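You operate a simulated robot arm through the tools that you are given. There is no shell and no other tool. Be economical: measure what you need, move in short steps, check, and stop when the job is done.

The job below is to be done with a simulated two-armed robot. You get a single attempt, and the scene is never put back.

## Task
Brush the crumbs off the long blue tray, load both tubs and carry it to the stand in both hands.
Fine: the white and the blue square tub; blue brush, into the orange tray afterwards; brush before loading. Set down upright: brush. What is to be rubbed or washed off counts as gone when no trace of it is left.
Where things are to end (x, y in the base frame): tub within 6 cm of [45, 33]; tub within 6 cm of [46, 17].
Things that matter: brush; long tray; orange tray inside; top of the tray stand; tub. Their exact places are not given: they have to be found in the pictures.

It is judged by the outcome, as a careful person would: the job done as asked, and still so three seconds after it is handed in. It fails if anything else is knocked over, pushed out of place, dropped, spilled or broken.

## Robot
Two 7-joint arms with two-finger parallel grippers on one trunk, on a base that drives. Base frame: it is fixed to the floor where the robot stands at the start and does not move with it; the origin is under the middle of the robot, x ahead of it, y to its left, z up; the surface under the hand at the start is at about z = 78. Lengths are in cm, angles in degrees, forces in N, time in s.
The left shoulder is at the start at [7, 16.3, 114.5], the right one opposite. With the tool pointing down near the work surface each hand reaches from about 38 to 88 cm from the robot's upright axis, wherever it stands, measured 20 degrees to its own side. Places, roughly: long tray [50, 20, 80]; long tray (49x22x4 cm) [50, 20, 80]; orange tray inside [70, 50, 80]; top of the tray stand [50, 90, 90]. Payload 3.43 kg a hand.
Tool frame (each hand has its own): the origin (TCP) lies between the finger pads and is the grasp point; the fingertips stand 3.4 cm ahead of it; z points along the fingers, y is the line along which they close. Largest opening 12.8 cm; finger width 2.4, thickness 1.2; the body of the gripper, 4.8 by 13 cm, starts 9.6 cm behind the TCP.
Orientation is that of the tool frame in the base frame, as [roll, pitch, yaw] about the fixed x, y, z axes, in that order (R = Rz(yaw) Ry(pitch) Rx(roll)). With the fingers straight down and closing along the base's y, the tool's x points along the base's -x, its y along +y and its z along -z.

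## Interface
- The arms move only by the tool arm_command. It takes "left_series", "right_series" or both (then of equal length, played together; a hand with none holds still); each is a list of rows, each an object (a shift or turn left out is 0, a gripper value left out holds the last) with "angular": the turn, a rotation vector about the base's x, y, z in units of 60 degrees (1.0 is 60 degrees), a list of three; "travel": the shift along the base's x, y, z in units of 250 mm (1.0 is 250 mm), a list of three; "fingers": the gripper command, from -1 (fully open) to 1 (shut), values between in proportion. In form: [{"angular": [ax, ay, az], "travel": [dx, dy, dz], "fingers": fingers}, ...]. A call has 1 to 8 rows; each row is the pose to reach, as a shift and turn from the pose commanded when the call began. A call with a number of a shift or a turn outside -1 to 1 is refused whole. Each row takes 0.2 s and may step no farther than 5 cm and 8.6 degrees from the row before; otherwise, or with a gripper value out of range, the whole call is refused. A pose out of reach is approached as far as the arm can. The call stops where the force on the tool passes 40 N (or 10 N more than at its start, if that is more) or the arm is blocked; 0.2 s more then pass. Each finger travels about 15.3 cm/s and halts on what it meets, pressing with about 36 N; the grip force reading is that of the motor and also rises with nothing between the fingers. The clock runs only during rows and for 0.2 s after the last one: add rows that repeat a pose to give the fingers time. The reply holds the time, the measured pose of the TCP, the force on the tool along the base axes, the opening and the grip force, in the units named above and with some noise, with the torque about the TCP (base axes, N m) and any sound that the robot's microphone picked up.
- Cameras (640 x 400 px; columns grow to the right, rows downward): "scene" is now at [12.97, 2.97, 136.34]; the picture's right is [0.35, -0.94, 0.00], its down [-0.62, -0.23, -0.75] and it looks along [0.70, 0.26, -0.67] (base axes); focal length 257 px, centre (320, 200). "left" rides on the left gripper at [7.6, 1.1, -16] in its tool frame; the picture's right is [-0.15, 0.99, 0.00], its down [-0.88, -0.13, -0.46] and it looks along [-0.45, -0.07, 0.89] (tool axes); focal length 234 px, centre (320, 200). "right" rides on the right gripper at [7.6, -1.1, -16] in its tool frame; the picture's right is [0.15, 0.99, 0.00], its down [-0.88, 0.13, -0.46] and it looks along [-0.45, 0.07, 0.89] (tool axes); focal length 234 px, centre (320, 200).
- camera(camera): a new picture of that camera. No time passes.
- lift_body(by): slides the trunk up (or, below 0, down) by that many cm; the arms and the scene camera ride with it, the base frame stays. It gives what a move gives, with no picture.
- base_move(legs): drives the robot by 1 to 6 legs, each [ahead, left, turn to the left] in cm, cm and degrees, along the robot's own axes; the way and the turn of a leg run together, so that a leg with both is an arc; at most 150 cm and 180 degrees a leg. The arms and the cameras ride along, it lands a little off, and it stops where it bumps. It gives what a move gives.
- aim_head(pan, tilt): turns the head with the scene camera to pan (to the left, within 86 degrees either way) and tilt (down, from -29 to 69), counted from straight ahead of the robot. It gives what a move gives.
- probe_pixels(camera, pixels): there is no depth. For up to 12 entries [column, row, z] of the newest picture of that camera ("zoom" is the newest enlarged one), the place [x, y] in the base frame at which the ray of that pixel passes the height z, good to about 0.2 cm. No time passes.
- enlarge(camera, box): a new picture of the part [left, top, right, bottom] of that camera's present view, enlarged. No time passes.
- job_done(): hands the job in; it is judged then, once.

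Keep the steps short. Do not move on a guess: measure, check each grasp and each placing, and mend mistakes. In all there are 80 turns and 78 pictures (those below and enlarged ones count). Leave the grippers open and the arms clear of the work at the hand-in unless told otherwise, and finish with a single line.

The tools are called after ">>>" by a JSON object that holds its "op" and its "data". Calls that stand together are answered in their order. arm_command: Moves the arms, as the interface text tells. Its arguments: {"type":"object","properties":{"left_series":{"type":"array","items":{"type":"object","properties":{"angular":{"type":"array","items":{"type":"number"}},"travel":{"type":"array","items":{"type":"number"}},"fingers":{"type":"number"}}}},"right_series":{"type":"array","items":{"type":"object","properties":{"angular":{"type":"array","items":{"type":"number"}},"travel":{"type":"array","items":{"type":"number"}},"fingers":{"type":"number"}}}}},"required":[]} The other tools are called the same way: lift_body (by) slides the trunk up or down; base_move (legs) drives the base; aim_head (pan, tilt) turns the head that bears the scene camera; camera (camera) takes a picture; probe_pixels (camera, pixels) gives the place at which the rays of pixels pass given heights; enlarge (camera, box) takes an enlarged picture of a part of a camera's view; job_done () hands the job in.

At the start:

```text
t: 0.0
left_tool_pos: [42.59, 45.98, 107.99]
left_ee_rot: [180.0, 0.0, 180.0]
left_ft_force: [0.0, 0.2, 0.1]
left_ft_torque: [-0.01, -0.01, 0.02]
left_gripper_width: 12.8
left_finger_force: 0.1
right_tool_pos: [61.02, 2.63, 108.42]
right_ee_rot: [-180.0, 0.0, 180.0]
right_ft_force: [0.9, -0.1, 0.5]
right_ft_torque: [0.04, 0.03, -0.02]
right_gripper_width: 12.81
right_finger_force: 0.0
trunk travel left (down, up): [-62.5, 31.5]
robot x, y, heading: [-0.07, 0.19, 0.0]
head pan, tilt: [20.5, 41.7]
```

scene: 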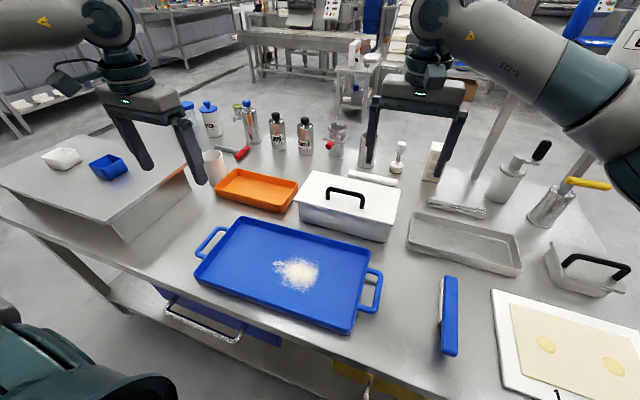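
right: 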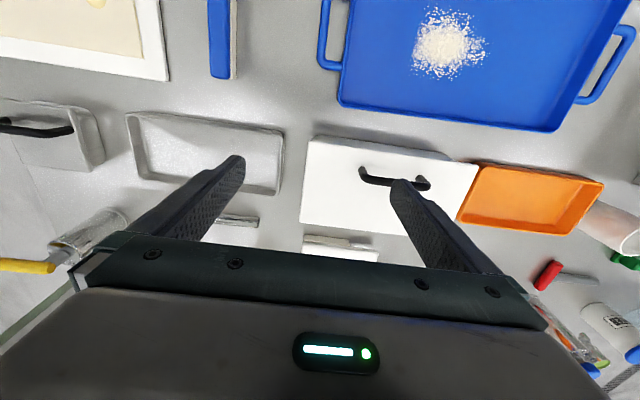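
left: 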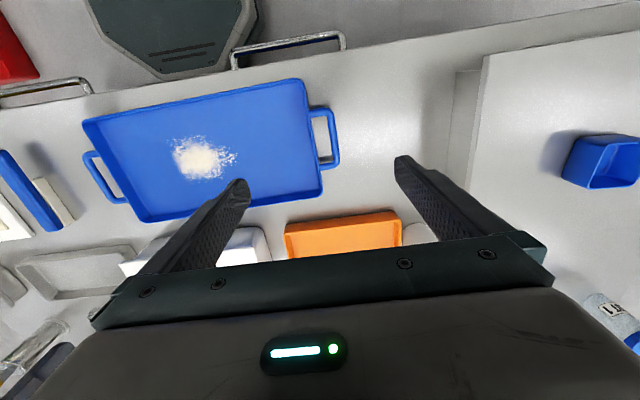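

I see the blue tray with crumbs at about (297,273), the brush at (449,315), the orange tray at (257,190) and the tubs at (62,158) and (108,167) on a raised box. I'll measure these and look closer at the brush and the stand.

>>> {"op": "probe_pixels", "data": {"camera": "scene", "pixels": [[450, 278, 80], [449, 354, 80], [297, 273, 79], [195, 280, 82], [350, 333, 82], [372, 272, 82], [243, 217, 82], [62, 158, 93], [108, 167, 93], [125, 240, 90], [0, 185, 90], [257, 190, 79]]}}

>>> {"op": "enlarge", "data": {"camera": "scene", "box": [380, 240, 540, 380]}}

>>> {"op": "enlarge", "data": {"camera": "scene", "box": [180, 160, 400, 340]}}

>>> {"op": "aim_head", "data": {"pan": 60, "tilt": 41.7}}

>>> {"op": "camera", "data": {"camera": "scene"}}

```text
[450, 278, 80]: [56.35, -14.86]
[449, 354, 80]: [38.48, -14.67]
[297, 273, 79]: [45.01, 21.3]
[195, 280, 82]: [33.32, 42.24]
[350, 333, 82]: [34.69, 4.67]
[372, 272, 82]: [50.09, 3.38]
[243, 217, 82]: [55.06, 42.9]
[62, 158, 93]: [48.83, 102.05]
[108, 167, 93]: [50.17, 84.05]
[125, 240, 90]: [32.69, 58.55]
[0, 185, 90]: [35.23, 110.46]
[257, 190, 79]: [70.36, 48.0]
```

```text
2.86 times, centred on (460, 310) of scene
```

zoom: 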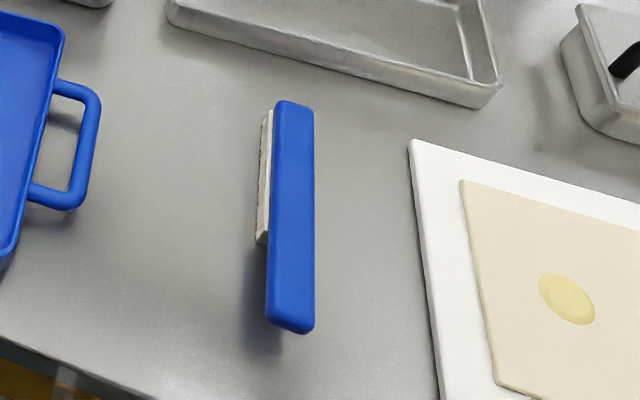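

```text
2.22 times, centred on (290, 250) of scene
```

zoom: 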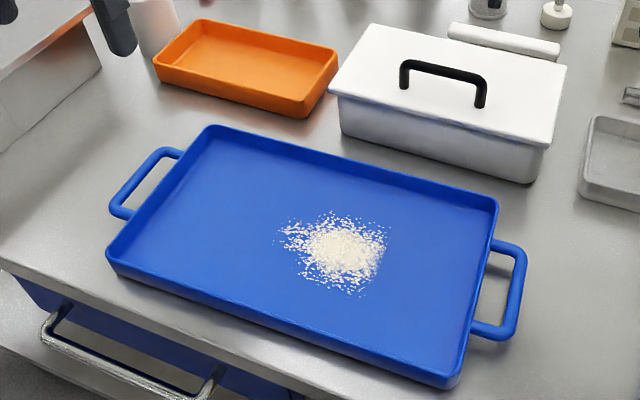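

```text
t: 1.1
left_tool_pos: [42.57, 45.9, 107.96]
left_ee_rot: [180.0, 0.0, 180.0]
left_ft_force: [0.7, 0.6, -0.3]
left_ft_torque: [0.02, -0.01, -0.02]
left_gripper_width: 12.8
left_finger_force: 0.1
right_tool_pos: [61.02, 2.63, 108.46]
right_ee_rot: [-180.0, 0.0, -180.0]
right_ft_force: [-0.1, -0.1, 0.3]
right_ft_torque: [0.01, -0.01, 0.02]
right_gripper_width: 12.8
right_finger_force: 0.0
trunk travel left (down, up): [-62.5, 31.5]
robot x, y, heading: [0.01, 0.23, -0.1]
head pan, tilt: [60.0, 41.7]
```

```text
72 pictures are left
```

scene: 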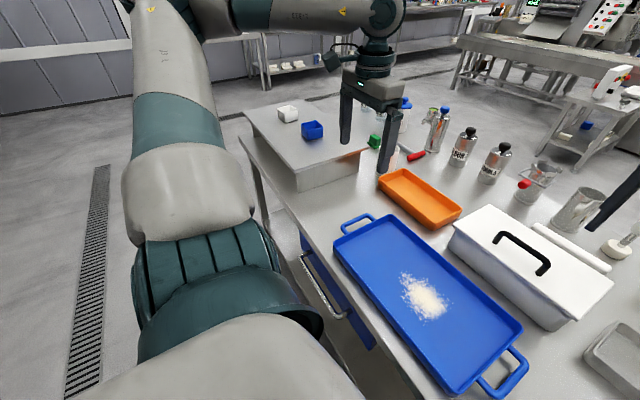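

The stand is the raised box on the left, with both tubs on it. I'll start with the brush: move the right hand over it and look.

>>> {"op": "arm_command", "data": {"right_series": [{"travel": [-0.12, -0.14, 0]}, {"travel": [-0.24, -0.28, 0]}, {"travel": [-0.36, -0.42, -0.04]}, {"travel": [-0.48, -0.56, -0.1]}, {"travel": [-0.6, -0.68, -0.16]}, {"travel": [-0.6, -0.7, -0.24]}, {"travel": [-0.6, -0.7, -0.24]}]}}

>>> {"op": "camera", "data": {"camera": "right"}}

>>> {"op": "aim_head", "data": {"pan": 0, "tilt": 55}}

>>> {"op": "camera", "data": {"camera": "scene"}}

```text
t: 2.7
left_tool_pos: [42.42, 46.04, 108.07]
left_ee_rot: [-179.9, 0.0, 180.0]
left_ft_force: [0.0, 0.3, -0.2]
left_ft_torque: [0.02, 0.0, 0.04]
left_gripper_width: 12.78
left_finger_force: 0.0
right_tool_pos: [45.95, -14.9, 102.33]
right_ee_rot: [-179.9, 0.0, -179.9]
right_ft_force: [-0.7, 0.5, 0.4]
right_ft_torque: [0.02, 0.0, 0.01]
right_gripper_width: 12.81
right_finger_force: 0.0
trunk travel left (down, up): [-62.5, 31.5]
robot x, y, heading: [0.49, -0.3, -0.0]
head pan, tilt: [60.0, 41.7]
```

```text
71 pictures are left
```

right: 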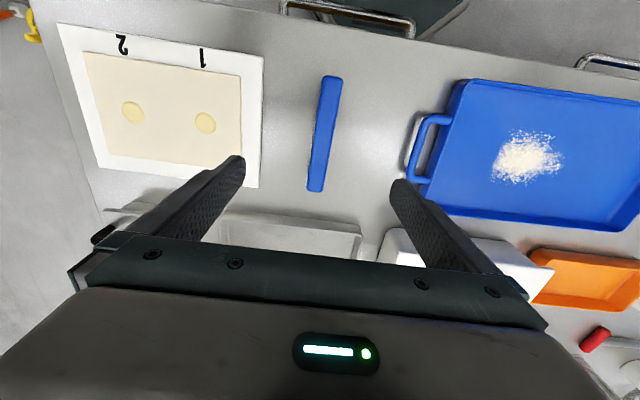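

```text
t: 4.0
left_tool_pos: [42.61, 45.92, 108.04]
left_ee_rot: [179.9, 0.1, -180.0]
left_ft_force: [0.5, 0.1, 0.7]
left_ft_torque: [0.0, 0.0, 0.02]
left_gripper_width: 12.83
left_finger_force: 0.0
right_tool_pos: [46.06, -15.0, 102.42]
right_ee_rot: [180.0, 0.0, -180.0]
right_ft_force: [-0.5, -0.5, 1.1]
right_ft_torque: [-0.02, -0.01, 0.01]
right_gripper_width: 12.79
right_finger_force: 0.1
trunk travel left (down, up): [-62.5, 31.5]
robot x, y, heading: [0.08, 0.2, 0.0]
head pan, tilt: [0.0, 55.0]
```

```text
70 pictures are left
```

scene: 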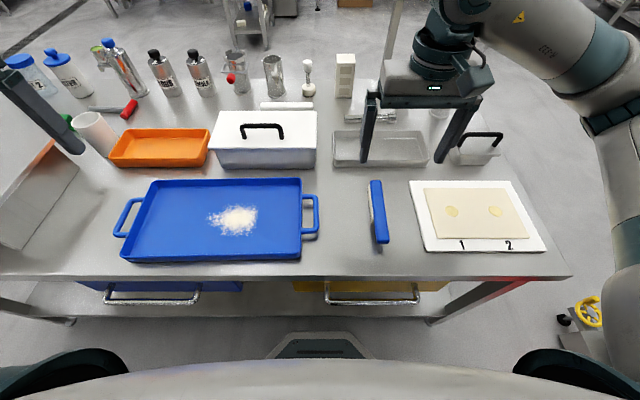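

Now triangulate the brush ends: scene (375,181)/(381,242) against right camera (315,190)/(330,77).

>>> {"op": "probe_pixels", "data": {"camera": "scene", "pixels": [[375, 181, 82], [375, 181, 84], [375, 181, 86], [381, 243, 82], [381, 243, 84], [381, 243, 86]]}}

>>> {"op": "probe_pixels", "data": {"camera": "right", "pixels": [[315, 190, 82], [315, 190, 84], [315, 190, 86], [330, 77, 82], [330, 77, 84], [330, 77, 86]]}}

>>> {"op": "enlarge", "data": {"camera": "right", "box": [270, 60, 390, 200]}}

>>> {"op": "enlarge", "data": {"camera": "scene", "box": [330, 160, 430, 260]}}

```text
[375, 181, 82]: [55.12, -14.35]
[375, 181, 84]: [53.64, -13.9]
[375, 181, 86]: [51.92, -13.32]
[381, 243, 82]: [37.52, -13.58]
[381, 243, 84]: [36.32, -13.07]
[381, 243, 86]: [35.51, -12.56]
```

```text
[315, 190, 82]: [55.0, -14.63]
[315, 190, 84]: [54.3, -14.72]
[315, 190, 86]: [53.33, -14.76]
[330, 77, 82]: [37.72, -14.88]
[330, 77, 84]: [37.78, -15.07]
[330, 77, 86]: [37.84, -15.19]
```

```text
2.86 times, centred on (330, 130) of right
```

zoom: 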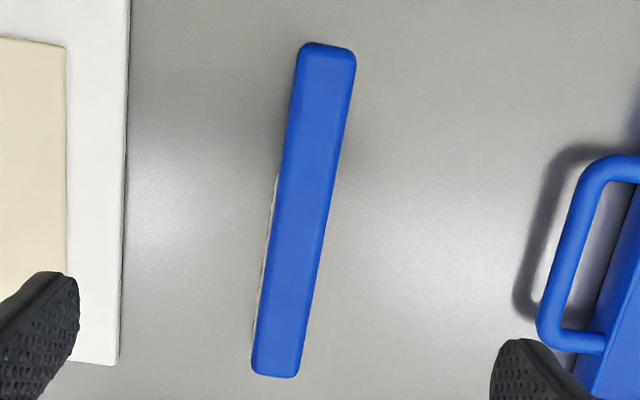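

```text
4.00 times, centred on (380, 210) of scene
```

zoom: 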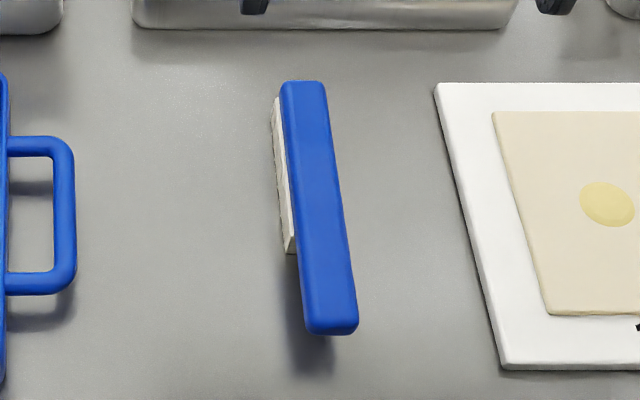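

The handle runs along x from 37.6 to 55.1 at y≈-14.7, top about z 82.3, with the bristles underneath. I'll half-close the fingers to clear the board, descend and stop just above grasp height.

>>> {"op": "arm_command", "data": {"right_series": [{"travel": [0.04, 0.006, -0.16], "fingers": 0.0}, {"travel": [0.08, 0.012, -0.34], "fingers": 0.0}, {"travel": [0.08, 0.012, -0.52], "fingers": 0.0}, {"travel": [0.08, 0.012, -0.66], "fingers": 0.0}, {"travel": [0.08, 0.012, -0.66], "fingers": 0.0}]}}

>>> {"op": "camera", "data": {"camera": "right"}}

>>> {"op": "enlarge", "data": {"camera": "scene", "box": [320, 130, 460, 270]}}

```text
t: 5.2
left_tool_pos: [42.55, 45.92, 108.11]
left_ee_rot: [-180.0, 0.0, -179.9]
left_ft_force: [0.1, 0.0, 0.7]
left_ft_torque: [-0.03, -0.03, 0.02]
left_gripper_width: 12.8
left_finger_force: 0.0
right_tool_pos: [47.77, -14.49, 85.84]
right_ee_rot: [179.9, 0.0, 180.0]
right_ft_force: [0.6, -0.4, 0.3]
right_ft_torque: [0.0, -0.01, -0.04]
right_gripper_width: 6.4
right_finger_force: 0.1
trunk travel left (down, up): [-62.5, 31.5]
robot x, y, heading: [0.18, 0.06, 0.2]
head pan, tilt: [0.0, 55.0]
```

```text
67 pictures are left
```

right: 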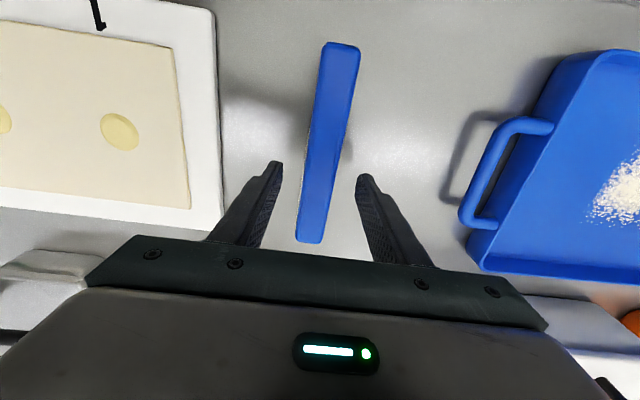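

```text
2.86 times, centred on (390, 200) of scene
```

zoom: 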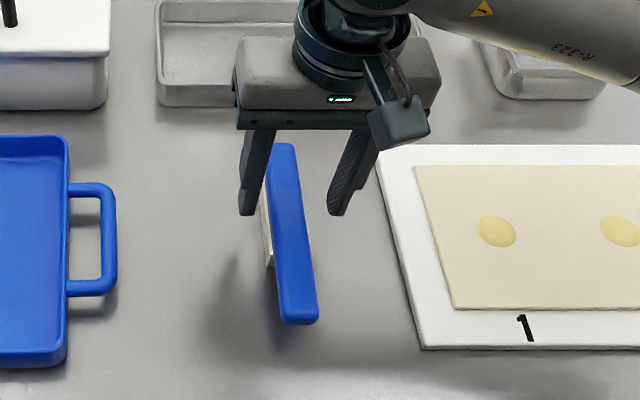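

Centred. I'll go down 3.1 cm more and close.

>>> {"op": "arm_command", "data": {"right_series": [{"travel": [0, -0.006, -0.124], "fingers": 0.0}, {"travel": [0, -0.006, -0.124], "fingers": 0.4}, {"travel": [0, -0.006, -0.124], "fingers": 1}, {"travel": [0, -0.006, -0.124], "fingers": 1}, {"travel": [0, -0.006, -0.124], "fingers": 1}]}}

>>> {"op": "arm_command", "data": {"right_series": [{"travel": [0, 0, 0.08], "fingers": 1}, {"travel": [0, 0, 0.24], "fingers": 1}, {"travel": [0, 0, 0.4], "fingers": 1}, {"travel": [0, 0, 0.4], "fingers": 1}]}}

>>> {"op": "camera", "data": {"camera": "scene"}}

>>> {"op": "camera", "data": {"camera": "left"}}

```text
t: 6.4
left_tool_pos: [42.52, 45.9, 108.02]
left_ee_rot: [180.0, 0.0, 180.0]
left_ft_force: [-0.2, -0.4, 0.3]
left_ft_torque: [-0.02, -0.01, 0.02]
left_gripper_width: 12.8
left_finger_force: 0.1
right_tool_pos: [47.91, -14.99, 83.04]
right_ee_rot: [-179.9, 0.0, -180.0]
right_ft_force: [-1.4, 0.3, 0.7]
right_ft_torque: [0.01, -0.03, 0.0]
right_gripper_width: 3.08
right_finger_force: 35.5
trunk travel left (down, up): [-62.5, 31.5]
robot x, y, heading: [-0.14, 0.06, 0.2]
head pan, tilt: [0.0, 55.0]
```

```text
t: 7.4
left_tool_pos: [42.57, 45.78, 108.03]
left_ee_rot: [179.9, 0.0, -179.9]
left_ft_force: [-0.2, -0.1, 0.1]
left_ft_torque: [-0.03, 0.0, -0.02]
left_gripper_width: 12.81
left_finger_force: 0.2
right_tool_pos: [48.18, -14.61, 93.13]
right_ee_rot: [180.0, 0.0, -180.0]
right_ft_force: [-0.5, -0.6, -0.8]
right_ft_torque: [0.04, 0.03, -0.02]
right_gripper_width: 3.1
right_finger_force: 36.2
trunk travel left (down, up): [-62.5, 31.5]
robot x, y, heading: [0.06, -0.04, -0.0]
head pan, tilt: [0.0, 55.0]
```

```text
65 pictures are left
```

scene: 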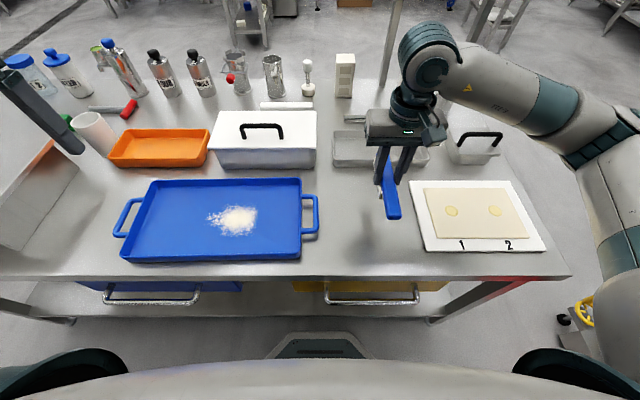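

```text
64 pictures are left
```

left: 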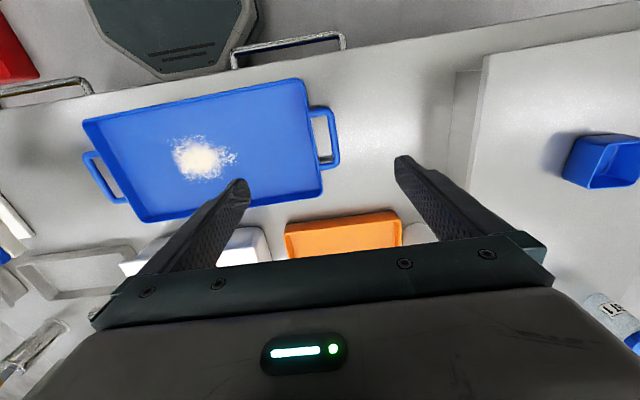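

The brush is held (opening 3.1). Next I'll measure the tray rims, handles, crumb extent and orange tray from this scene view.

>>> {"op": "probe_pixels", "data": {"camera": "scene", "pixels": [[152, 180, 82], [300, 179, 82], [121, 259, 82], [301, 258, 82], [206, 218, 79], [259, 218, 79], [232, 204, 79], [235, 238, 79], [118, 215, 81], [317, 214, 81], [124, 130, 81], [208, 130, 81]]}}

>>> {"op": "probe_pixels", "data": {"camera": "left", "pixels": [[83, 122, 82], [303, 80, 82], [324, 190, 82], [150, 221, 82], [333, 136, 81], [95, 178, 81], [286, 230, 81], [403, 212, 81], [172, 155, 79], [237, 158, 79], [205, 137, 79], [205, 180, 79]]}}

>>> {"op": "enlarge", "data": {"camera": "scene", "box": [80, 100, 330, 270]}}

```text
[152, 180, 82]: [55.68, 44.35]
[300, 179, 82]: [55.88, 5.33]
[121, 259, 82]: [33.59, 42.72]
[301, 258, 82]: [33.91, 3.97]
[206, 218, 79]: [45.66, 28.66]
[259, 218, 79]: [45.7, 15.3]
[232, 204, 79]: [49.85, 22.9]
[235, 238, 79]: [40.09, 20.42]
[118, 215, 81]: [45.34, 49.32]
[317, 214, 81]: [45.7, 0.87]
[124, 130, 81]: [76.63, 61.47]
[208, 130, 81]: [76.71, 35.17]
```

```text
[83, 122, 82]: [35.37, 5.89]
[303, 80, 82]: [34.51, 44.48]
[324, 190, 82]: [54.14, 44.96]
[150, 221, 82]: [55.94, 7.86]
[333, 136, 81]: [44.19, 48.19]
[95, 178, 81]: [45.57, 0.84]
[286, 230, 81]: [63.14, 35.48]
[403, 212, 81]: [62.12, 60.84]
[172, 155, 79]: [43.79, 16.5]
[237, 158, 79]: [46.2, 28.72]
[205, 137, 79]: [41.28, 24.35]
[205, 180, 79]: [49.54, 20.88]
```

```text
2.35 times, centred on (205, 185) of scene
```

zoom: 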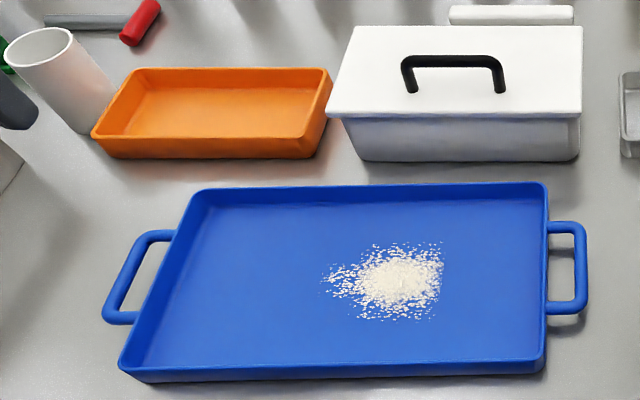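

Tray body is x 34–55.7, y 4.7–43.8, with handle bars at y≈0.8 and 48.5. Crumbs cover x 40–50, y 15–29. I'll turn the brush 90° so it lies along y, which lets it sweep along x inside the rim, and bring it over the tray.

>>> {"op": "arm_command", "data": {"right_series": [{"angular": [0, 0, 0.125], "travel": [0, 0.1, 0.04]}, {"angular": [0, 0, 0.25], "travel": [0.02, 0.21, 0.04]}, {"angular": [0, 0, 0.375], "travel": [0.04, 0.32, 0.04]}, {"angular": [0, 0, 0.5], "travel": [0.06, 0.43, 0.04]}, {"angular": [0, 0, 0.625], "travel": [0.08, 0.54, 0.04]}, {"angular": [0, 0, 0.75], "travel": [0.08, 0.65, 0.04]}, {"angular": [0, 0, 0.75], "travel": [0.08, 0.65, 0.04]}]}}

>>> {"op": "arm_command", "data": {"right_series": [{"angular": [0, 0, 0.125], "travel": [0, 0.1, 0]}, {"angular": [0, 0, 0.25], "travel": [0, 0.21, 0]}, {"angular": [0, 0, 0.375], "travel": [0, 0.32, 0]}, {"angular": [0, 0, 0.5], "travel": [0, 0.43, 0]}, {"angular": [0, 0, 0.625], "travel": [0, 0.54, 0]}, {"angular": [0, 0, 0.75], "travel": [0, 0.65, 0]}, {"angular": [0, 0, 0.75], "travel": [0, 0.65, 0]}]}}

>>> {"op": "camera", "data": {"camera": "scene"}}

```text
t: 9.0
left_tool_pos: [42.64, 45.81, 108.02]
left_ee_rot: [180.0, -0.1, -180.0]
left_ft_force: [0.8, 0.2, -0.4]
left_ft_torque: [0.03, 0.01, 0.0]
left_gripper_width: 12.79
left_finger_force: 0.1
right_tool_pos: [50.41, 1.69, 93.71]
right_ee_rot: [180.0, 0.0, -134.7]
right_ft_force: [-0.3, -0.4, -0.4]
right_ft_torque: [0.04, -0.02, -0.01]
right_gripper_width: 3.09
right_finger_force: 36.3
trunk travel left (down, up): [-62.5, 31.5]
robot x, y, heading: [-0.09, 0.36, -0.1]
head pan, tilt: [0.0, 55.0]
```

```text
t: 10.6
left_tool_pos: [42.44, 45.96, 108.08]
left_ee_rot: [-180.0, 0.0, 180.0]
left_ft_force: [0.0, 0.1, -0.2]
left_ft_torque: [-0.02, -0.03, 0.02]
left_gripper_width: 12.81
left_finger_force: 0.0
right_tool_pos: [49.89, 16.04, 93.94]
right_ee_rot: [-179.9, 0.1, -94.9]
right_ft_force: [0.8, -0.3, -0.7]
right_ft_torque: [0.01, 0.01, -0.01]
right_gripper_width: 3.07
right_finger_force: 36.3
right hand out of reach, approached as far as the arm can: row 6, 7
trunk travel left (down, up): [-62.5, 31.5]
robot x, y, heading: [0.29, 0.05, -0.0]
head pan, tilt: [0.0, 55.0]
```

```text
62 pictures are left
```

scene: 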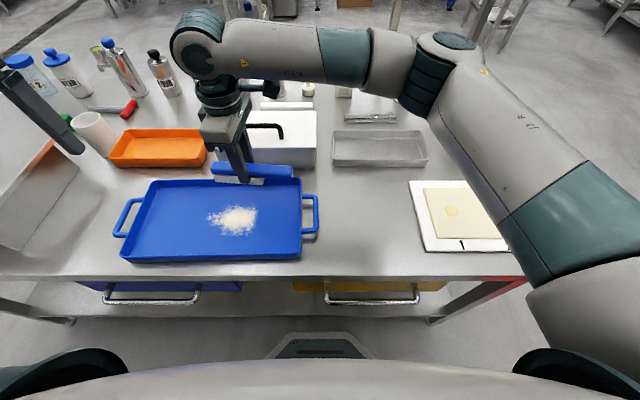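

The reach is limited here. I'll drive the base 25 cm left so that the tray is more in front of the right arm.

>>> {"op": "base_move", "data": {"legs": [[0, 25, 0]]}}

>>> {"op": "arm_command", "data": {"right_series": [{"travel": [0, -0.16, 0]}, {"travel": [0, -0.32, 0]}, {"travel": [0, -0.48, 0]}, {"travel": [0, -0.64, 0]}, {"travel": [0, -0.8, 0]}, {"travel": [0, -0.92, 0]}, {"travel": [0, -0.92, 0]}]}}

>>> {"op": "camera", "data": {"camera": "scene"}}

```text
t: 12.4
left_tool_pos: [43.04, 70.53, 108.03]
left_ee_rot: [179.9, 0.0, 179.5]
left_ft_force: [0.2, -0.7, 0.5]
left_ft_torque: [0.02, 0.01, 0.03]
left_gripper_width: 12.79
left_finger_force: 0.1
right_tool_pos: [50.28, 40.73, 93.96]
right_ee_rot: [-180.0, 0.0, -95.5]
right_ft_force: [1.0, 1.5, -0.2]
right_ft_torque: [-0.02, 0.04, -0.01]
right_gripper_width: 3.1
right_finger_force: 36.3
trunk travel left (down, up): [-62.5, 31.5]
robot x, y, heading: [0.45, 24.82, -0.4]
head pan, tilt: [0.0, 55.0]
```

```text
t: 14.0
left_tool_pos: [43.1, 70.48, 108.02]
left_ee_rot: [179.9, 0.1, 179.5]
left_ft_force: [1.3, -0.3, 0.7]
left_ft_torque: [0.02, 0.02, 0.01]
left_gripper_width: 12.78
left_finger_force: 0.0
right_tool_pos: [49.95, 21.56, 94.03]
right_ee_rot: [-179.9, 0.0, -95.7]
right_ft_force: [-0.1, 0.2, -1.1]
right_ft_torque: [0.01, 0.02, -0.02]
right_gripper_width: 3.1
right_finger_force: 36.0
right hand out of reach, approached as far as the arm can: row 5, 6, 7
trunk travel left (down, up): [-62.5, 31.5]
robot x, y, heading: [-0.1, 25.05, -0.4]
head pan, tilt: [0.0, 55.0]
```

```text
61 pictures are left
```

scene: 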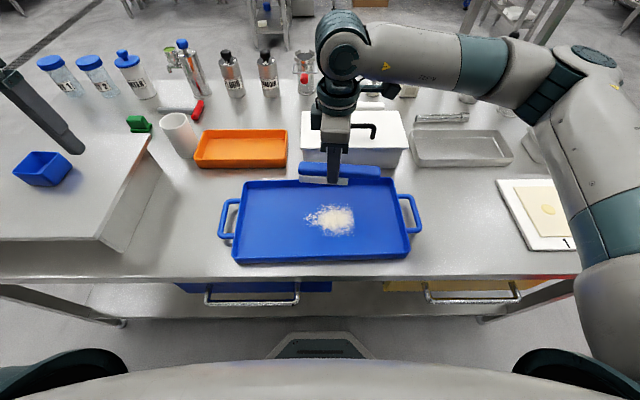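

The yaw near -90 limits the reach here, so I'll turn the brush back about 15° to free it and read where it lands.

>>> {"op": "arm_command", "data": {"right_series": [{"angular": [0, 0, -0.13], "travel": [-0.06, 0, 0]}, {"angular": [0, 0, -0.25], "travel": [-0.12, 0, 0]}, {"angular": [0, 0, -0.25], "travel": [-0.12, 0, 0]}]}}

```text
t: 14.8
left_tool_pos: [43.1, 70.61, 108.02]
left_ee_rot: [180.0, 0.0, 179.6]
left_ft_force: [0.4, -0.8, -0.2]
left_ft_torque: [-0.01, -0.01, -0.05]
left_gripper_width: 12.8
left_finger_force: 0.1
right_tool_pos: [47.05, 21.67, 93.96]
right_ee_rot: [-179.9, -0.1, -110.7]
right_ft_force: [-0.2, -0.3, -0.8]
right_ft_torque: [0.01, -0.01, -0.01]
right_gripper_width: 3.11
right_finger_force: 36.4
trunk travel left (down, up): [-62.5, 31.5]
robot x, y, heading: [0.22, 24.94, -0.8]
head pan, tilt: [0.0, 55.0]
```

The hand follows now (yaw -110.7). I'll move to (50.5, 17) and descend slowly to near the floor, watching the force.

>>> {"op": "arm_command", "data": {"right_series": [{"travel": [0.07, -0.1, -0.04]}, {"travel": [0.14, -0.18, -0.16]}, {"travel": [0.14, -0.18, -0.3]}, {"travel": [0.14, -0.18, -0.37]}, {"travel": [0.14, -0.18, -0.395]}, {"travel": [0.14, -0.18, -0.395]}]}}

>>> {"op": "camera", "data": {"camera": "scene"}}

>>> {"op": "enlarge", "data": {"camera": "scene", "box": [220, 140, 440, 280]}}

```text
t: 16.2
left_tool_pos: [43.05, 70.59, 108.11]
left_ee_rot: [-180.0, 0.0, 179.5]
left_ft_force: [0.9, 0.6, -0.5]
left_ft_torque: [0.02, -0.02, -0.02]
left_gripper_width: 12.79
left_finger_force: 0.1
right_tool_pos: [50.56, 17.03, 84.18]
right_ee_rot: [-180.0, 0.0, -110.5]
right_ft_force: [-0.3, 0.4, -0.6]
right_ft_torque: [-0.03, 0.04, 0.0]
right_gripper_width: 3.12
right_finger_force: 36.2
trunk travel left (down, up): [-62.5, 31.5]
robot x, y, heading: [0.07, 25.2, -0.7]
head pan, tilt: [0.0, 55.0]
```

```text
60 pictures are left
```

scene: 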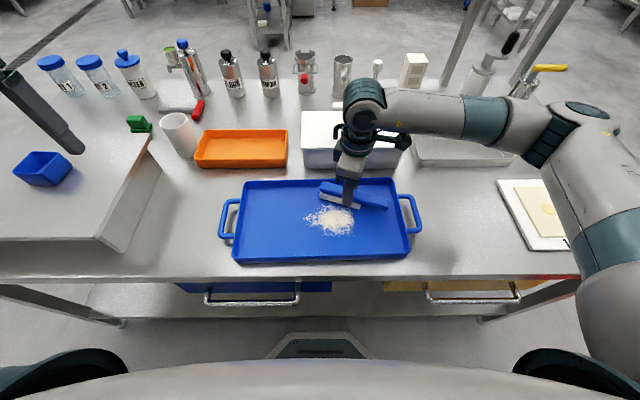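

```text
2.86 times, centred on (330, 210) of scene
```

zoom: 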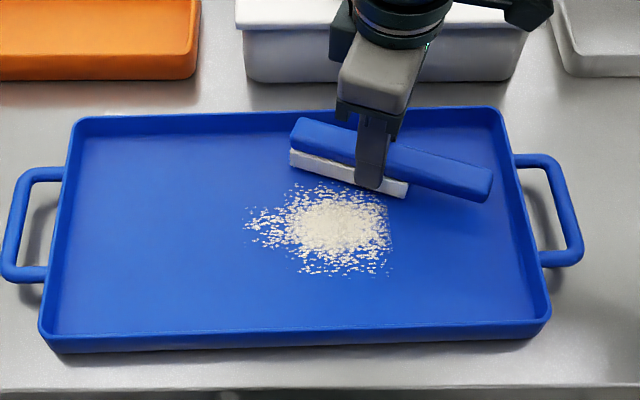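

About a centimetre above the floor. I'll lower in small steps until I feel contact.

>>> {"op": "arm_command", "data": {"right_series": [{"travel": [0, 0, -0.012]}, {"travel": [0, 0, -0.02]}, {"travel": [0, 0, -0.02]}]}}

>>> {"op": "arm_command", "data": {"right_series": [{"travel": [0, 0, -0.01]}, {"travel": [0, 0, -0.014]}, {"travel": [0, 0, -0.014]}]}}

```text
t: 17.0
left_tool_pos: [42.98, 70.54, 107.93]
left_ee_rot: [-180.0, 0.1, 179.5]
left_ft_force: [0.4, 0.3, 0.1]
left_ft_torque: [-0.02, -0.02, 0.0]
left_gripper_width: 12.8
left_finger_force: 0.0
right_tool_pos: [50.48, 17.07, 83.67]
right_ee_rot: [-180.0, 0.1, -110.5]
right_ft_force: [0.0, 0.0, -0.7]
right_ft_torque: [0.01, 0.0, 0.01]
right_gripper_width: 3.12
right_finger_force: 36.3
trunk travel left (down, up): [-62.5, 31.5]
robot x, y, heading: [0.0, 25.14, -0.4]
head pan, tilt: [0.0, 55.0]
```

```text
t: 17.8
left_tool_pos: [42.91, 70.55, 108.13]
left_ee_rot: [-180.0, 0.0, 179.6]
left_ft_force: [0.1, 0.6, -1.1]
left_ft_torque: [0.01, 0.0, 0.0]
left_gripper_width: 12.8
left_finger_force: 0.1
right_tool_pos: [50.51, 17.09, 83.51]
right_ee_rot: [-179.8, 0.1, -110.4]
right_ft_force: [1.5, -3.0, 22.9]
right_ft_torque: [-0.43, 0.15, -0.02]
right_gripper_width: 3.09
right_finger_force: 36.1
trunk travel left (down, up): [-62.5, 31.5]
robot x, y, heading: [0.34, 24.82, -0.4]
head pan, tilt: [0.0, 55.0]
```

Contact at z≈83.5 with 23 N. I'll ease off slightly and make one stroke towards -x.

>>> {"op": "arm_command", "data": {"right_series": [{"travel": [0, 0, 0.005]}, {"travel": [-0.1, 0, 0.005]}, {"travel": [-0.2, 0, 0.005]}, {"travel": [-0.3, 0, 0.005]}, {"travel": [-0.38, 0, 0.005]}, {"travel": [-0.38, 0, 0.005]}]}}

>>> {"op": "camera", "data": {"camera": "scene"}}

>>> {"op": "enlarge", "data": {"camera": "scene", "box": [220, 140, 440, 280]}}

```text
t: 19.2
left_tool_pos: [43.13, 70.61, 108.07]
left_ee_rot: [179.9, 0.0, 179.4]
left_ft_force: [-0.2, -0.3, 0.5]
left_ft_torque: [0.01, -0.03, 0.01]
left_gripper_width: 12.8
left_finger_force: 0.1
right_tool_pos: [41.01, 17.03, 83.67]
right_ee_rot: [179.9, 0.0, -110.6]
right_ft_force: [-0.5, -0.6, 0.0]
right_ft_torque: [0.0, 0.03, 0.02]
right_gripper_width: 3.05
right_finger_force: 35.9
trunk travel left (down, up): [-62.5, 31.5]
robot x, y, heading: [-0.13, 25.12, -0.6]
head pan, tilt: [0.0, 55.0]
```

```text
58 pictures are left
```

scene: 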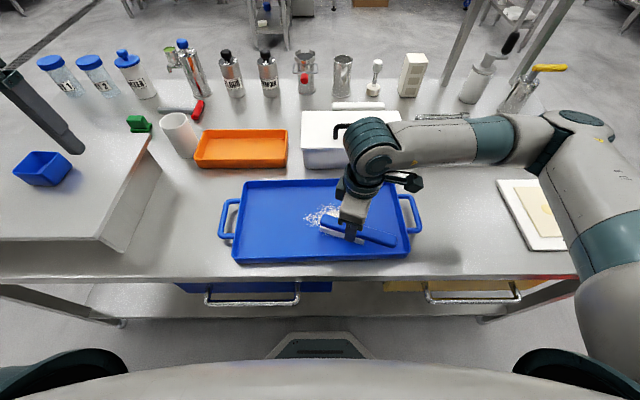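

```text
2.86 times, centred on (330, 210) of scene
```

zoom: 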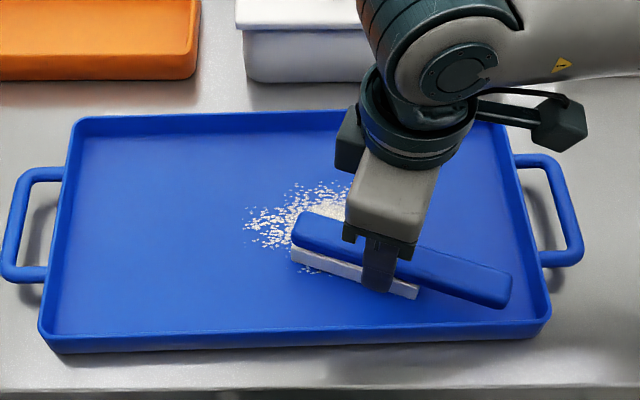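

Force was near zero, so I'll press a little more and stroke back, then shift over in y with the next strokes.

>>> {"op": "arm_command", "data": {"right_series": [{"travel": [0, 0, -0.006]}, {"travel": [0.14, 0, -0.006]}, {"travel": [0.28, 0, -0.006]}, {"travel": [0.4, 0, -0.006]}, {"travel": [0.4, 0.12, -0.006]}, {"travel": [0.26, 0.12, -0.006]}, {"travel": [0.12, 0.12, -0.006]}, {"travel": [0, 0.12, -0.006]}]}}

>>> {"op": "enlarge", "data": {"camera": "scene", "box": [220, 140, 440, 280]}}

```text
t: 21.0
left_tool_pos: [42.95, 70.56, 108.16]
left_ee_rot: [180.0, 0.0, 179.5]
left_ft_force: [0.6, 0.5, -0.3]
left_ft_torque: [0.02, -0.01, -0.02]
left_gripper_width: 12.8
left_finger_force: 0.0
right_tool_pos: [41.21, 20.14, 83.45]
right_ee_rot: [-179.8, 0.0, -110.5]
right_ft_force: [1.1, 1.7, 5.7]
right_ft_torque: [0.08, -0.02, 0.04]
right_gripper_width: 3.1
right_finger_force: 36.0
trunk travel left (down, up): [-62.5, 31.5]
robot x, y, heading: [0.33, 25.29, -0.7]
head pan, tilt: [0.0, 55.0]
```

```text
2.86 times, centred on (330, 210) of scene
```

zoom: 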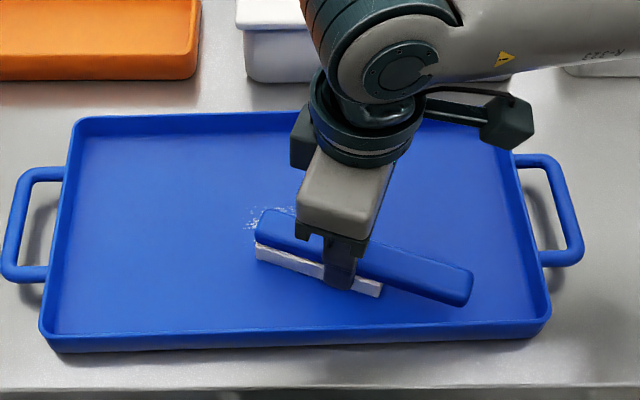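

It works: the crumbs are nearly gone, with a few left at the left side. More strokes further in +y.

>>> {"op": "arm_command", "data": {"right_series": [{"travel": [0, 0.12, -0.002]}, {"travel": [0.14, 0.12, -0.002]}, {"travel": [0.28, 0.12, -0.002]}, {"travel": [0.4, 0.12, -0.002]}, {"travel": [0.4, 0.28, -0.002]}, {"travel": [0.26, 0.28, -0.002]}, {"travel": [0.12, 0.28, -0.002]}, {"travel": [-0.02, 0.28, -0.002]}]}}

>>> {"op": "arm_command", "data": {"right_series": [{"travel": [0, 0, 0.16]}, {"travel": [0.16, 0, 0.32]}, {"travel": [0.34, 0, 0.32]}, {"travel": [0.52, 0, 0.32]}, {"travel": [0.52, 0, 0.32]}]}}

>>> {"op": "enlarge", "data": {"camera": "scene", "box": [220, 140, 440, 280]}}

```text
t: 22.8
left_tool_pos: [42.96, 70.76, 108.22]
left_ee_rot: [-180.0, 0.0, 179.5]
left_ft_force: [0.2, 0.1, -0.3]
left_ft_torque: [0.02, -0.01, -0.02]
left_gripper_width: 12.77
left_finger_force: 0.0
right_tool_pos: [40.63, 27.22, 83.51]
right_ee_rot: [-179.8, 0.1, -110.7]
right_ft_force: [9.7, 3.5, 28.6]
right_ft_torque: [0.0, -0.26, 0.01]
right_gripper_width: 3.09
right_finger_force: 36.2
trunk travel left (down, up): [-62.5, 31.5]
robot x, y, heading: [0.18, 25.11, -0.4]
head pan, tilt: [0.0, 55.0]
```

```text
refused: row 2 steps farther than a row can; nothing moved
```

```text
2.86 times, centred on (330, 210) of scene
```

zoom: 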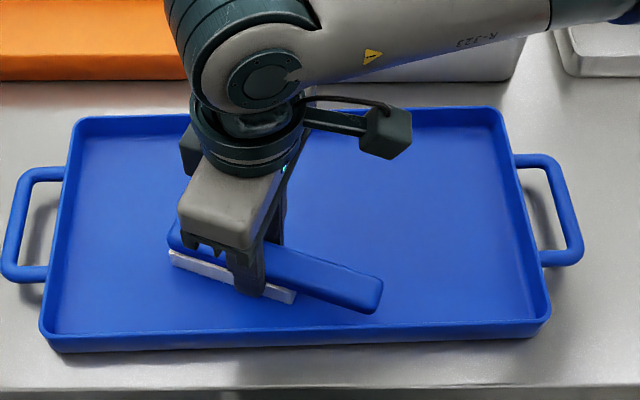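

Clean as far as I can see. I'll lift off and check the whole floor.

>>> {"op": "arm_command", "data": {"right_series": [{"travel": [0, 0, 0.16]}, {"travel": [0.04, 0, 0.32]}, {"travel": [0.2, 0, 0.4]}, {"travel": [0.38, 0, 0.4]}, {"travel": [0.56, 0, 0.4]}, {"travel": [0.6, 0, 0.4]}, {"travel": [0.6, 0, 0.4]}]}}

>>> {"op": "camera", "data": {"camera": "scene"}}

>>> {"op": "enlarge", "data": {"camera": "scene", "box": [220, 140, 440, 280]}}

```text
t: 24.4
left_tool_pos: [43.06, 70.62, 108.13]
left_ee_rot: [179.9, 0.0, 179.5]
left_ft_force: [0.5, -0.5, 0.2]
left_ft_torque: [0.01, 0.01, 0.01]
left_gripper_width: 12.78
left_finger_force: 0.1
right_tool_pos: [55.7, 27.26, 93.25]
right_ee_rot: [179.9, 0.1, -110.5]
right_ft_force: [-0.7, -0.5, -0.5]
right_ft_torque: [-0.02, -0.01, 0.01]
right_gripper_width: 3.08
right_finger_force: 35.9
trunk travel left (down, up): [-62.5, 31.5]
robot x, y, heading: [0.2, 25.42, -0.8]
head pan, tilt: [0.0, 55.0]
```

```text
54 pictures are left
```

scene: 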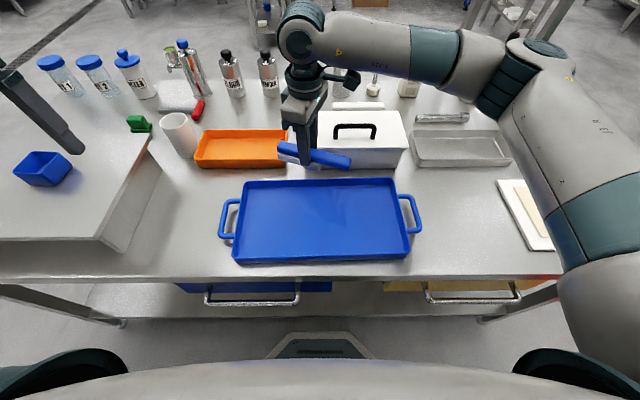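

```text
2.86 times, centred on (330, 210) of scene
```

zoom: 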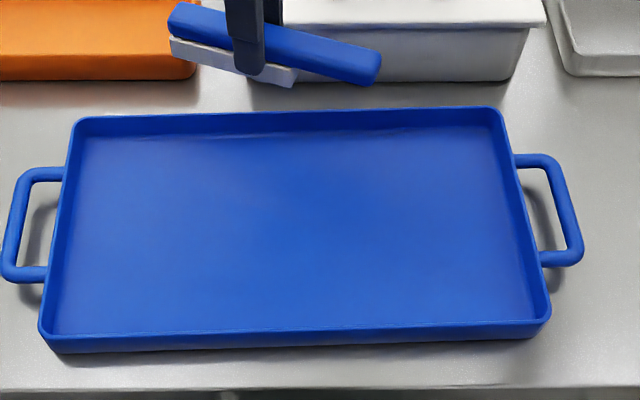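

The tray is clean. Next I'll measure the orange tray rim and floor and the white box next to it.

>>> {"op": "enlarge", "data": {"camera": "scene", "box": [150, 90, 430, 190]}}

>>> {"op": "camera", "data": {"camera": "left"}}

>>> {"op": "camera", "data": {"camera": "right"}}

>>> {"op": "probe_pixels", "data": {"camera": "scene", "pixels": [[205, 130, 81], [287, 130, 81], [195, 166, 81], [287, 166, 81], [208, 159, 78.6], [281, 157, 78.6], [303, 110, 88], [407, 148, 88], [182, 155, 78], [164, 115, 88]]}}

```text
2.29 times, centred on (290, 140) of scene
```

zoom: 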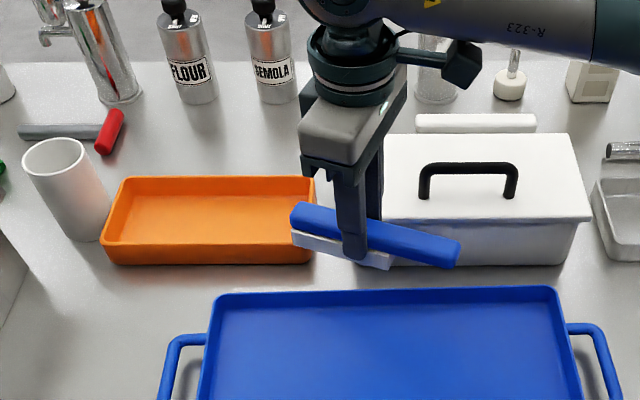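

```text
51 pictures are left
```

left: 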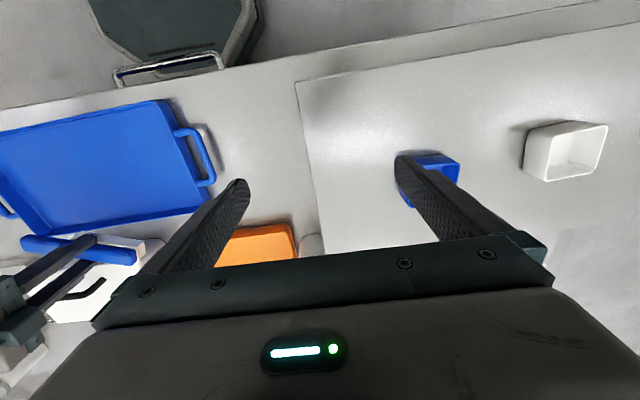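

```text
50 pictures are left
```

right: 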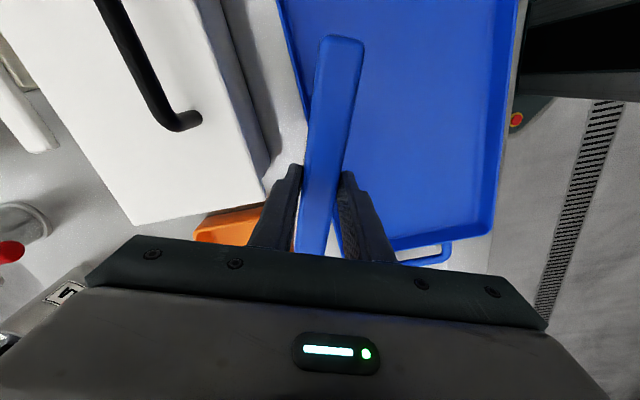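

```text
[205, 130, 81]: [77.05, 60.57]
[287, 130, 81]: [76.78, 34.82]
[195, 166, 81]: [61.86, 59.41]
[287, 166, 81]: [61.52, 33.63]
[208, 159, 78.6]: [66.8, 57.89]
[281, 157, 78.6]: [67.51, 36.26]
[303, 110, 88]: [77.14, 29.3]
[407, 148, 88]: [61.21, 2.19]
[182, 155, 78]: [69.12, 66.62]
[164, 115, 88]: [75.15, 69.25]
```

The orange tray rim spans x≈63–77, y≈34.5–60, and the brush fits lengthwise. I'll raise the hand, drive 20 cm left and check.

>>> {"op": "arm_command", "data": {"right_series": [{"travel": [0, 0, 0.16]}, {"travel": [0, 0, 0.24]}, {"travel": [0, 0, 0.24]}]}}

>>> {"op": "base_move", "data": {"legs": [[0, 20, 0.5]]}}

>>> {"op": "arm_command", "data": {"right_series": [{"travel": [0.18, 0, 0]}, {"travel": [0.36, 0, 0]}, {"travel": [0.54, 0.02, 0]}, {"travel": [0.6, 0.06, 0]}, {"travel": [0.6, 0.06, 0]}]}}

>>> {"op": "camera", "data": {"camera": "right"}}

>>> {"op": "camera", "data": {"camera": "scene"}}

```text
t: 25.2
left_tool_pos: [43.06, 70.54, 108.13]
left_ee_rot: [-180.0, 0.0, 179.5]
left_ft_force: [0.0, 0.1, 0.2]
left_ft_torque: [0.0, 0.03, -0.02]
left_gripper_width: 12.81
left_finger_force: 0.1
right_tool_pos: [55.47, 27.08, 99.21]
right_ee_rot: [-180.0, -0.1, -110.6]
right_ft_force: [-0.4, 0.7, -1.2]
right_ft_torque: [0.0, -0.03, 0.03]
right_gripper_width: 3.1
right_finger_force: 35.9
trunk travel left (down, up): [-62.5, 31.5]
robot x, y, heading: [0.35, 24.86, -0.5]
head pan, tilt: [0.0, 55.0]
```

```text
t: 26.8
left_tool_pos: [42.41, 90.7, 108.13]
left_ee_rot: [180.0, 0.1, -179.7]
left_ft_force: [0.5, 0.5, 1.4]
left_ft_torque: [0.02, -0.01, 0.0]
left_gripper_width: 12.8
left_finger_force: 0.1
right_tool_pos: [55.53, 47.37, 99.31]
right_ee_rot: [-180.0, 0.0, -109.7]
right_ft_force: [-0.3, -0.2, -0.7]
right_ft_torque: [0.0, -0.01, -0.05]
right_gripper_width: 3.11
right_finger_force: 35.7
trunk travel left (down, up): [-62.5, 31.5]
robot x, y, heading: [-0.08, 44.27, 0.1]
head pan, tilt: [0.0, 55.0]
```

```text
t: 28.0
left_tool_pos: [42.47, 90.83, 108.17]
left_ee_rot: [-180.0, 0.0, -179.7]
left_ft_force: [-0.6, 1.0, 0.4]
left_ft_torque: [0.02, 0.03, -0.01]
left_gripper_width: 12.8
left_finger_force: 0.1
right_tool_pos: [60.0, 47.45, 99.19]
right_ee_rot: [180.0, 0.0, -109.7]
right_ft_force: [-0.7, -0.1, -1.3]
right_ft_torque: [-0.03, 0.01, 0.02]
right_gripper_width: 3.11
right_finger_force: 35.9
right hand out of reach, approached as far as the arm can: row 2, 3, 4, 5
trunk travel left (down, up): [-62.5, 31.5]
robot x, y, heading: [-0.15, 44.6, 0.3]
head pan, tilt: [0.0, 55.0]
```

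```text
49 pictures are left
```

right: 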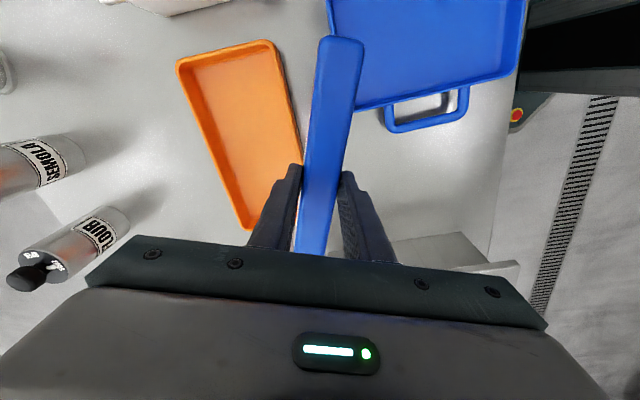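

```text
48 pictures are left
```

scene: 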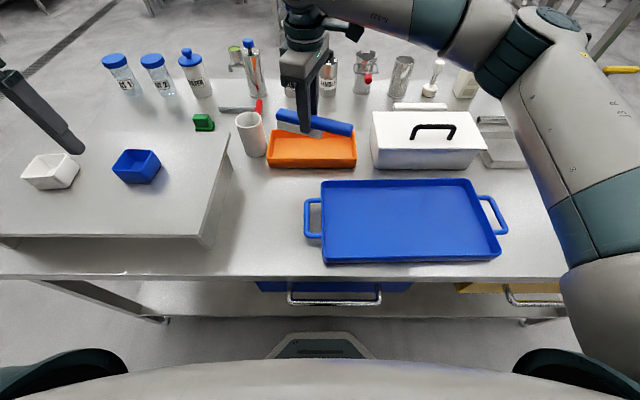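

The wrist yaw is the limit again. Turning the base left will give it room, so I'll first bring the right hand back to the right and unwind its yaw a little.

>>> {"op": "arm_command", "data": {"right_series": [{"angular": [0, 0, -0.05], "travel": [-0.04, -0.16, 0]}, {"angular": [0, 0, -0.1], "travel": [-0.08, -0.32, 0]}, {"angular": [0, 0, -0.15], "travel": [-0.08, -0.48, 0]}, {"angular": [0, 0, -0.2], "travel": [-0.08, -0.64, 0]}, {"angular": [0, 0, -0.25], "travel": [-0.08, -0.8, 0]}, {"angular": [0, 0, -0.25], "travel": [-0.08, -0.8, 0]}]}}

>>> {"op": "base_move", "data": {"legs": [[-4, 0, 0], [0, 0, 25]]}}

>>> {"op": "camera", "data": {"camera": "scene"}}

```text
t: 29.4
left_tool_pos: [42.49, 90.98, 107.87]
left_ee_rot: [180.0, 0.1, -179.7]
left_ft_force: [1.1, 0.7, -0.8]
left_ft_torque: [0.0, -0.02, 0.01]
left_gripper_width: 12.81
left_finger_force: 0.0
right_tool_pos: [57.43, 27.59, 98.69]
right_ee_rot: [180.0, -0.1, -124.7]
right_ft_force: [0.0, 0.2, -0.9]
right_ft_torque: [-0.01, 0.0, 0.01]
right_gripper_width: 3.08
right_finger_force: 36.3
trunk travel left (down, up): [-62.5, 31.5]
robot x, y, heading: [0.43, 44.88, 0.1]
head pan, tilt: [0.0, 55.0]
```

```text
t: 31.5
left_tool_pos: [15.53, 104.2, 108.12]
left_ee_rot: [-179.9, 0.0, -155.1]
left_ft_force: [-0.8, 1.2, -0.4]
left_ft_torque: [-0.01, 0.0, -0.01]
left_gripper_width: 12.79
left_finger_force: 0.0
right_tool_pos: [55.43, 52.91, 98.61]
right_ee_rot: [179.9, 0.0, -100.2]
right_ft_force: [-0.4, 0.0, -0.8]
right_ft_torque: [-0.01, 0.0, 0.02]
right_gripper_width: 3.11
right_finger_force: 35.9
trunk travel left (down, up): [-62.5, 31.5]
robot x, y, heading: [-3.59, 44.43, 25.0]
head pan, tilt: [0.0, 55.0]
```

```text
47 pictures are left
```

scene: 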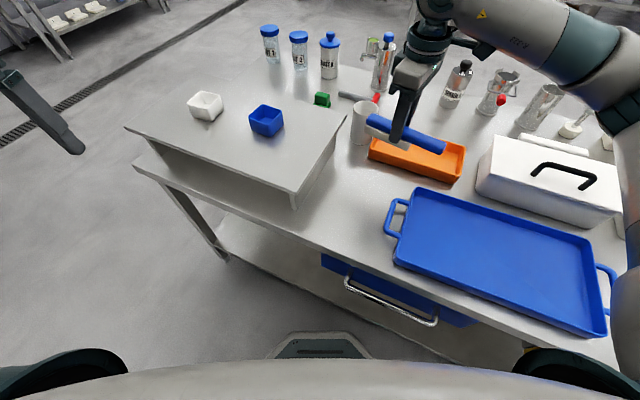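

Now to over the orange tray centre, TCP target (70.3, 49).

>>> {"op": "arm_command", "data": {"right_series": [{"travel": [0.12, -0.1, 0]}, {"travel": [0.3, -0.14, 0]}, {"travel": [0.46, -0.16, 0]}, {"travel": [0.6, -0.16, 0]}, {"travel": [0.6, -0.16, -0.1]}, {"travel": [0.6, -0.16, -0.2]}, {"travel": [0.6, -0.16, -0.2]}]}}

>>> {"op": "camera", "data": {"camera": "right"}}

>>> {"op": "enlarge", "data": {"camera": "scene", "box": [320, 60, 500, 220]}}

```text
t: 33.1
left_tool_pos: [15.48, 104.18, 108.08]
left_ee_rot: [180.0, 0.0, -155.1]
left_ft_force: [0.2, 0.0, 0.1]
left_ft_torque: [-0.02, 0.02, -0.02]
left_gripper_width: 12.81
left_finger_force: 0.0
right_tool_pos: [59.67, 50.08, 98.87]
right_ee_rot: [179.9, 0.0, -100.2]
right_ft_force: [0.4, 0.5, -0.5]
right_ft_torque: [0.01, 0.0, 0.0]
right_gripper_width: 3.08
right_finger_force: 36.2
right hand out of reach, approached as far as the arm can: row 2, 3, 4, 5, 6, 7
trunk travel left (down, up): [-62.5, 31.5]
robot x, y, heading: [-3.76, 44.39, 24.9]
head pan, tilt: [0.0, 55.0]
```

```text
46 pictures are left
```

right: 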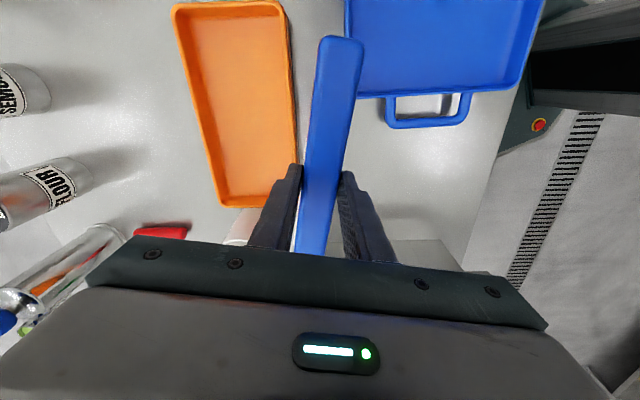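

```text
2.50 times, centred on (410, 140) of scene
```

zoom: 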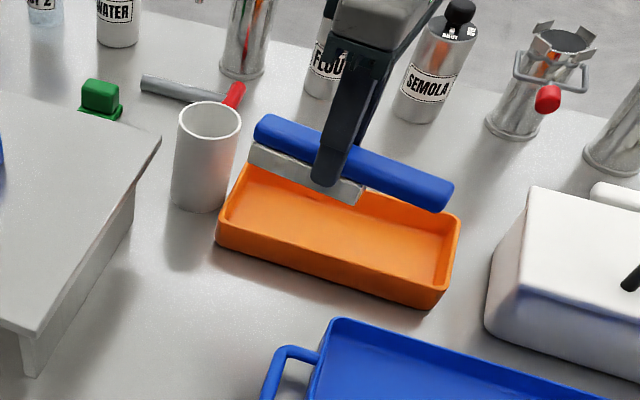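

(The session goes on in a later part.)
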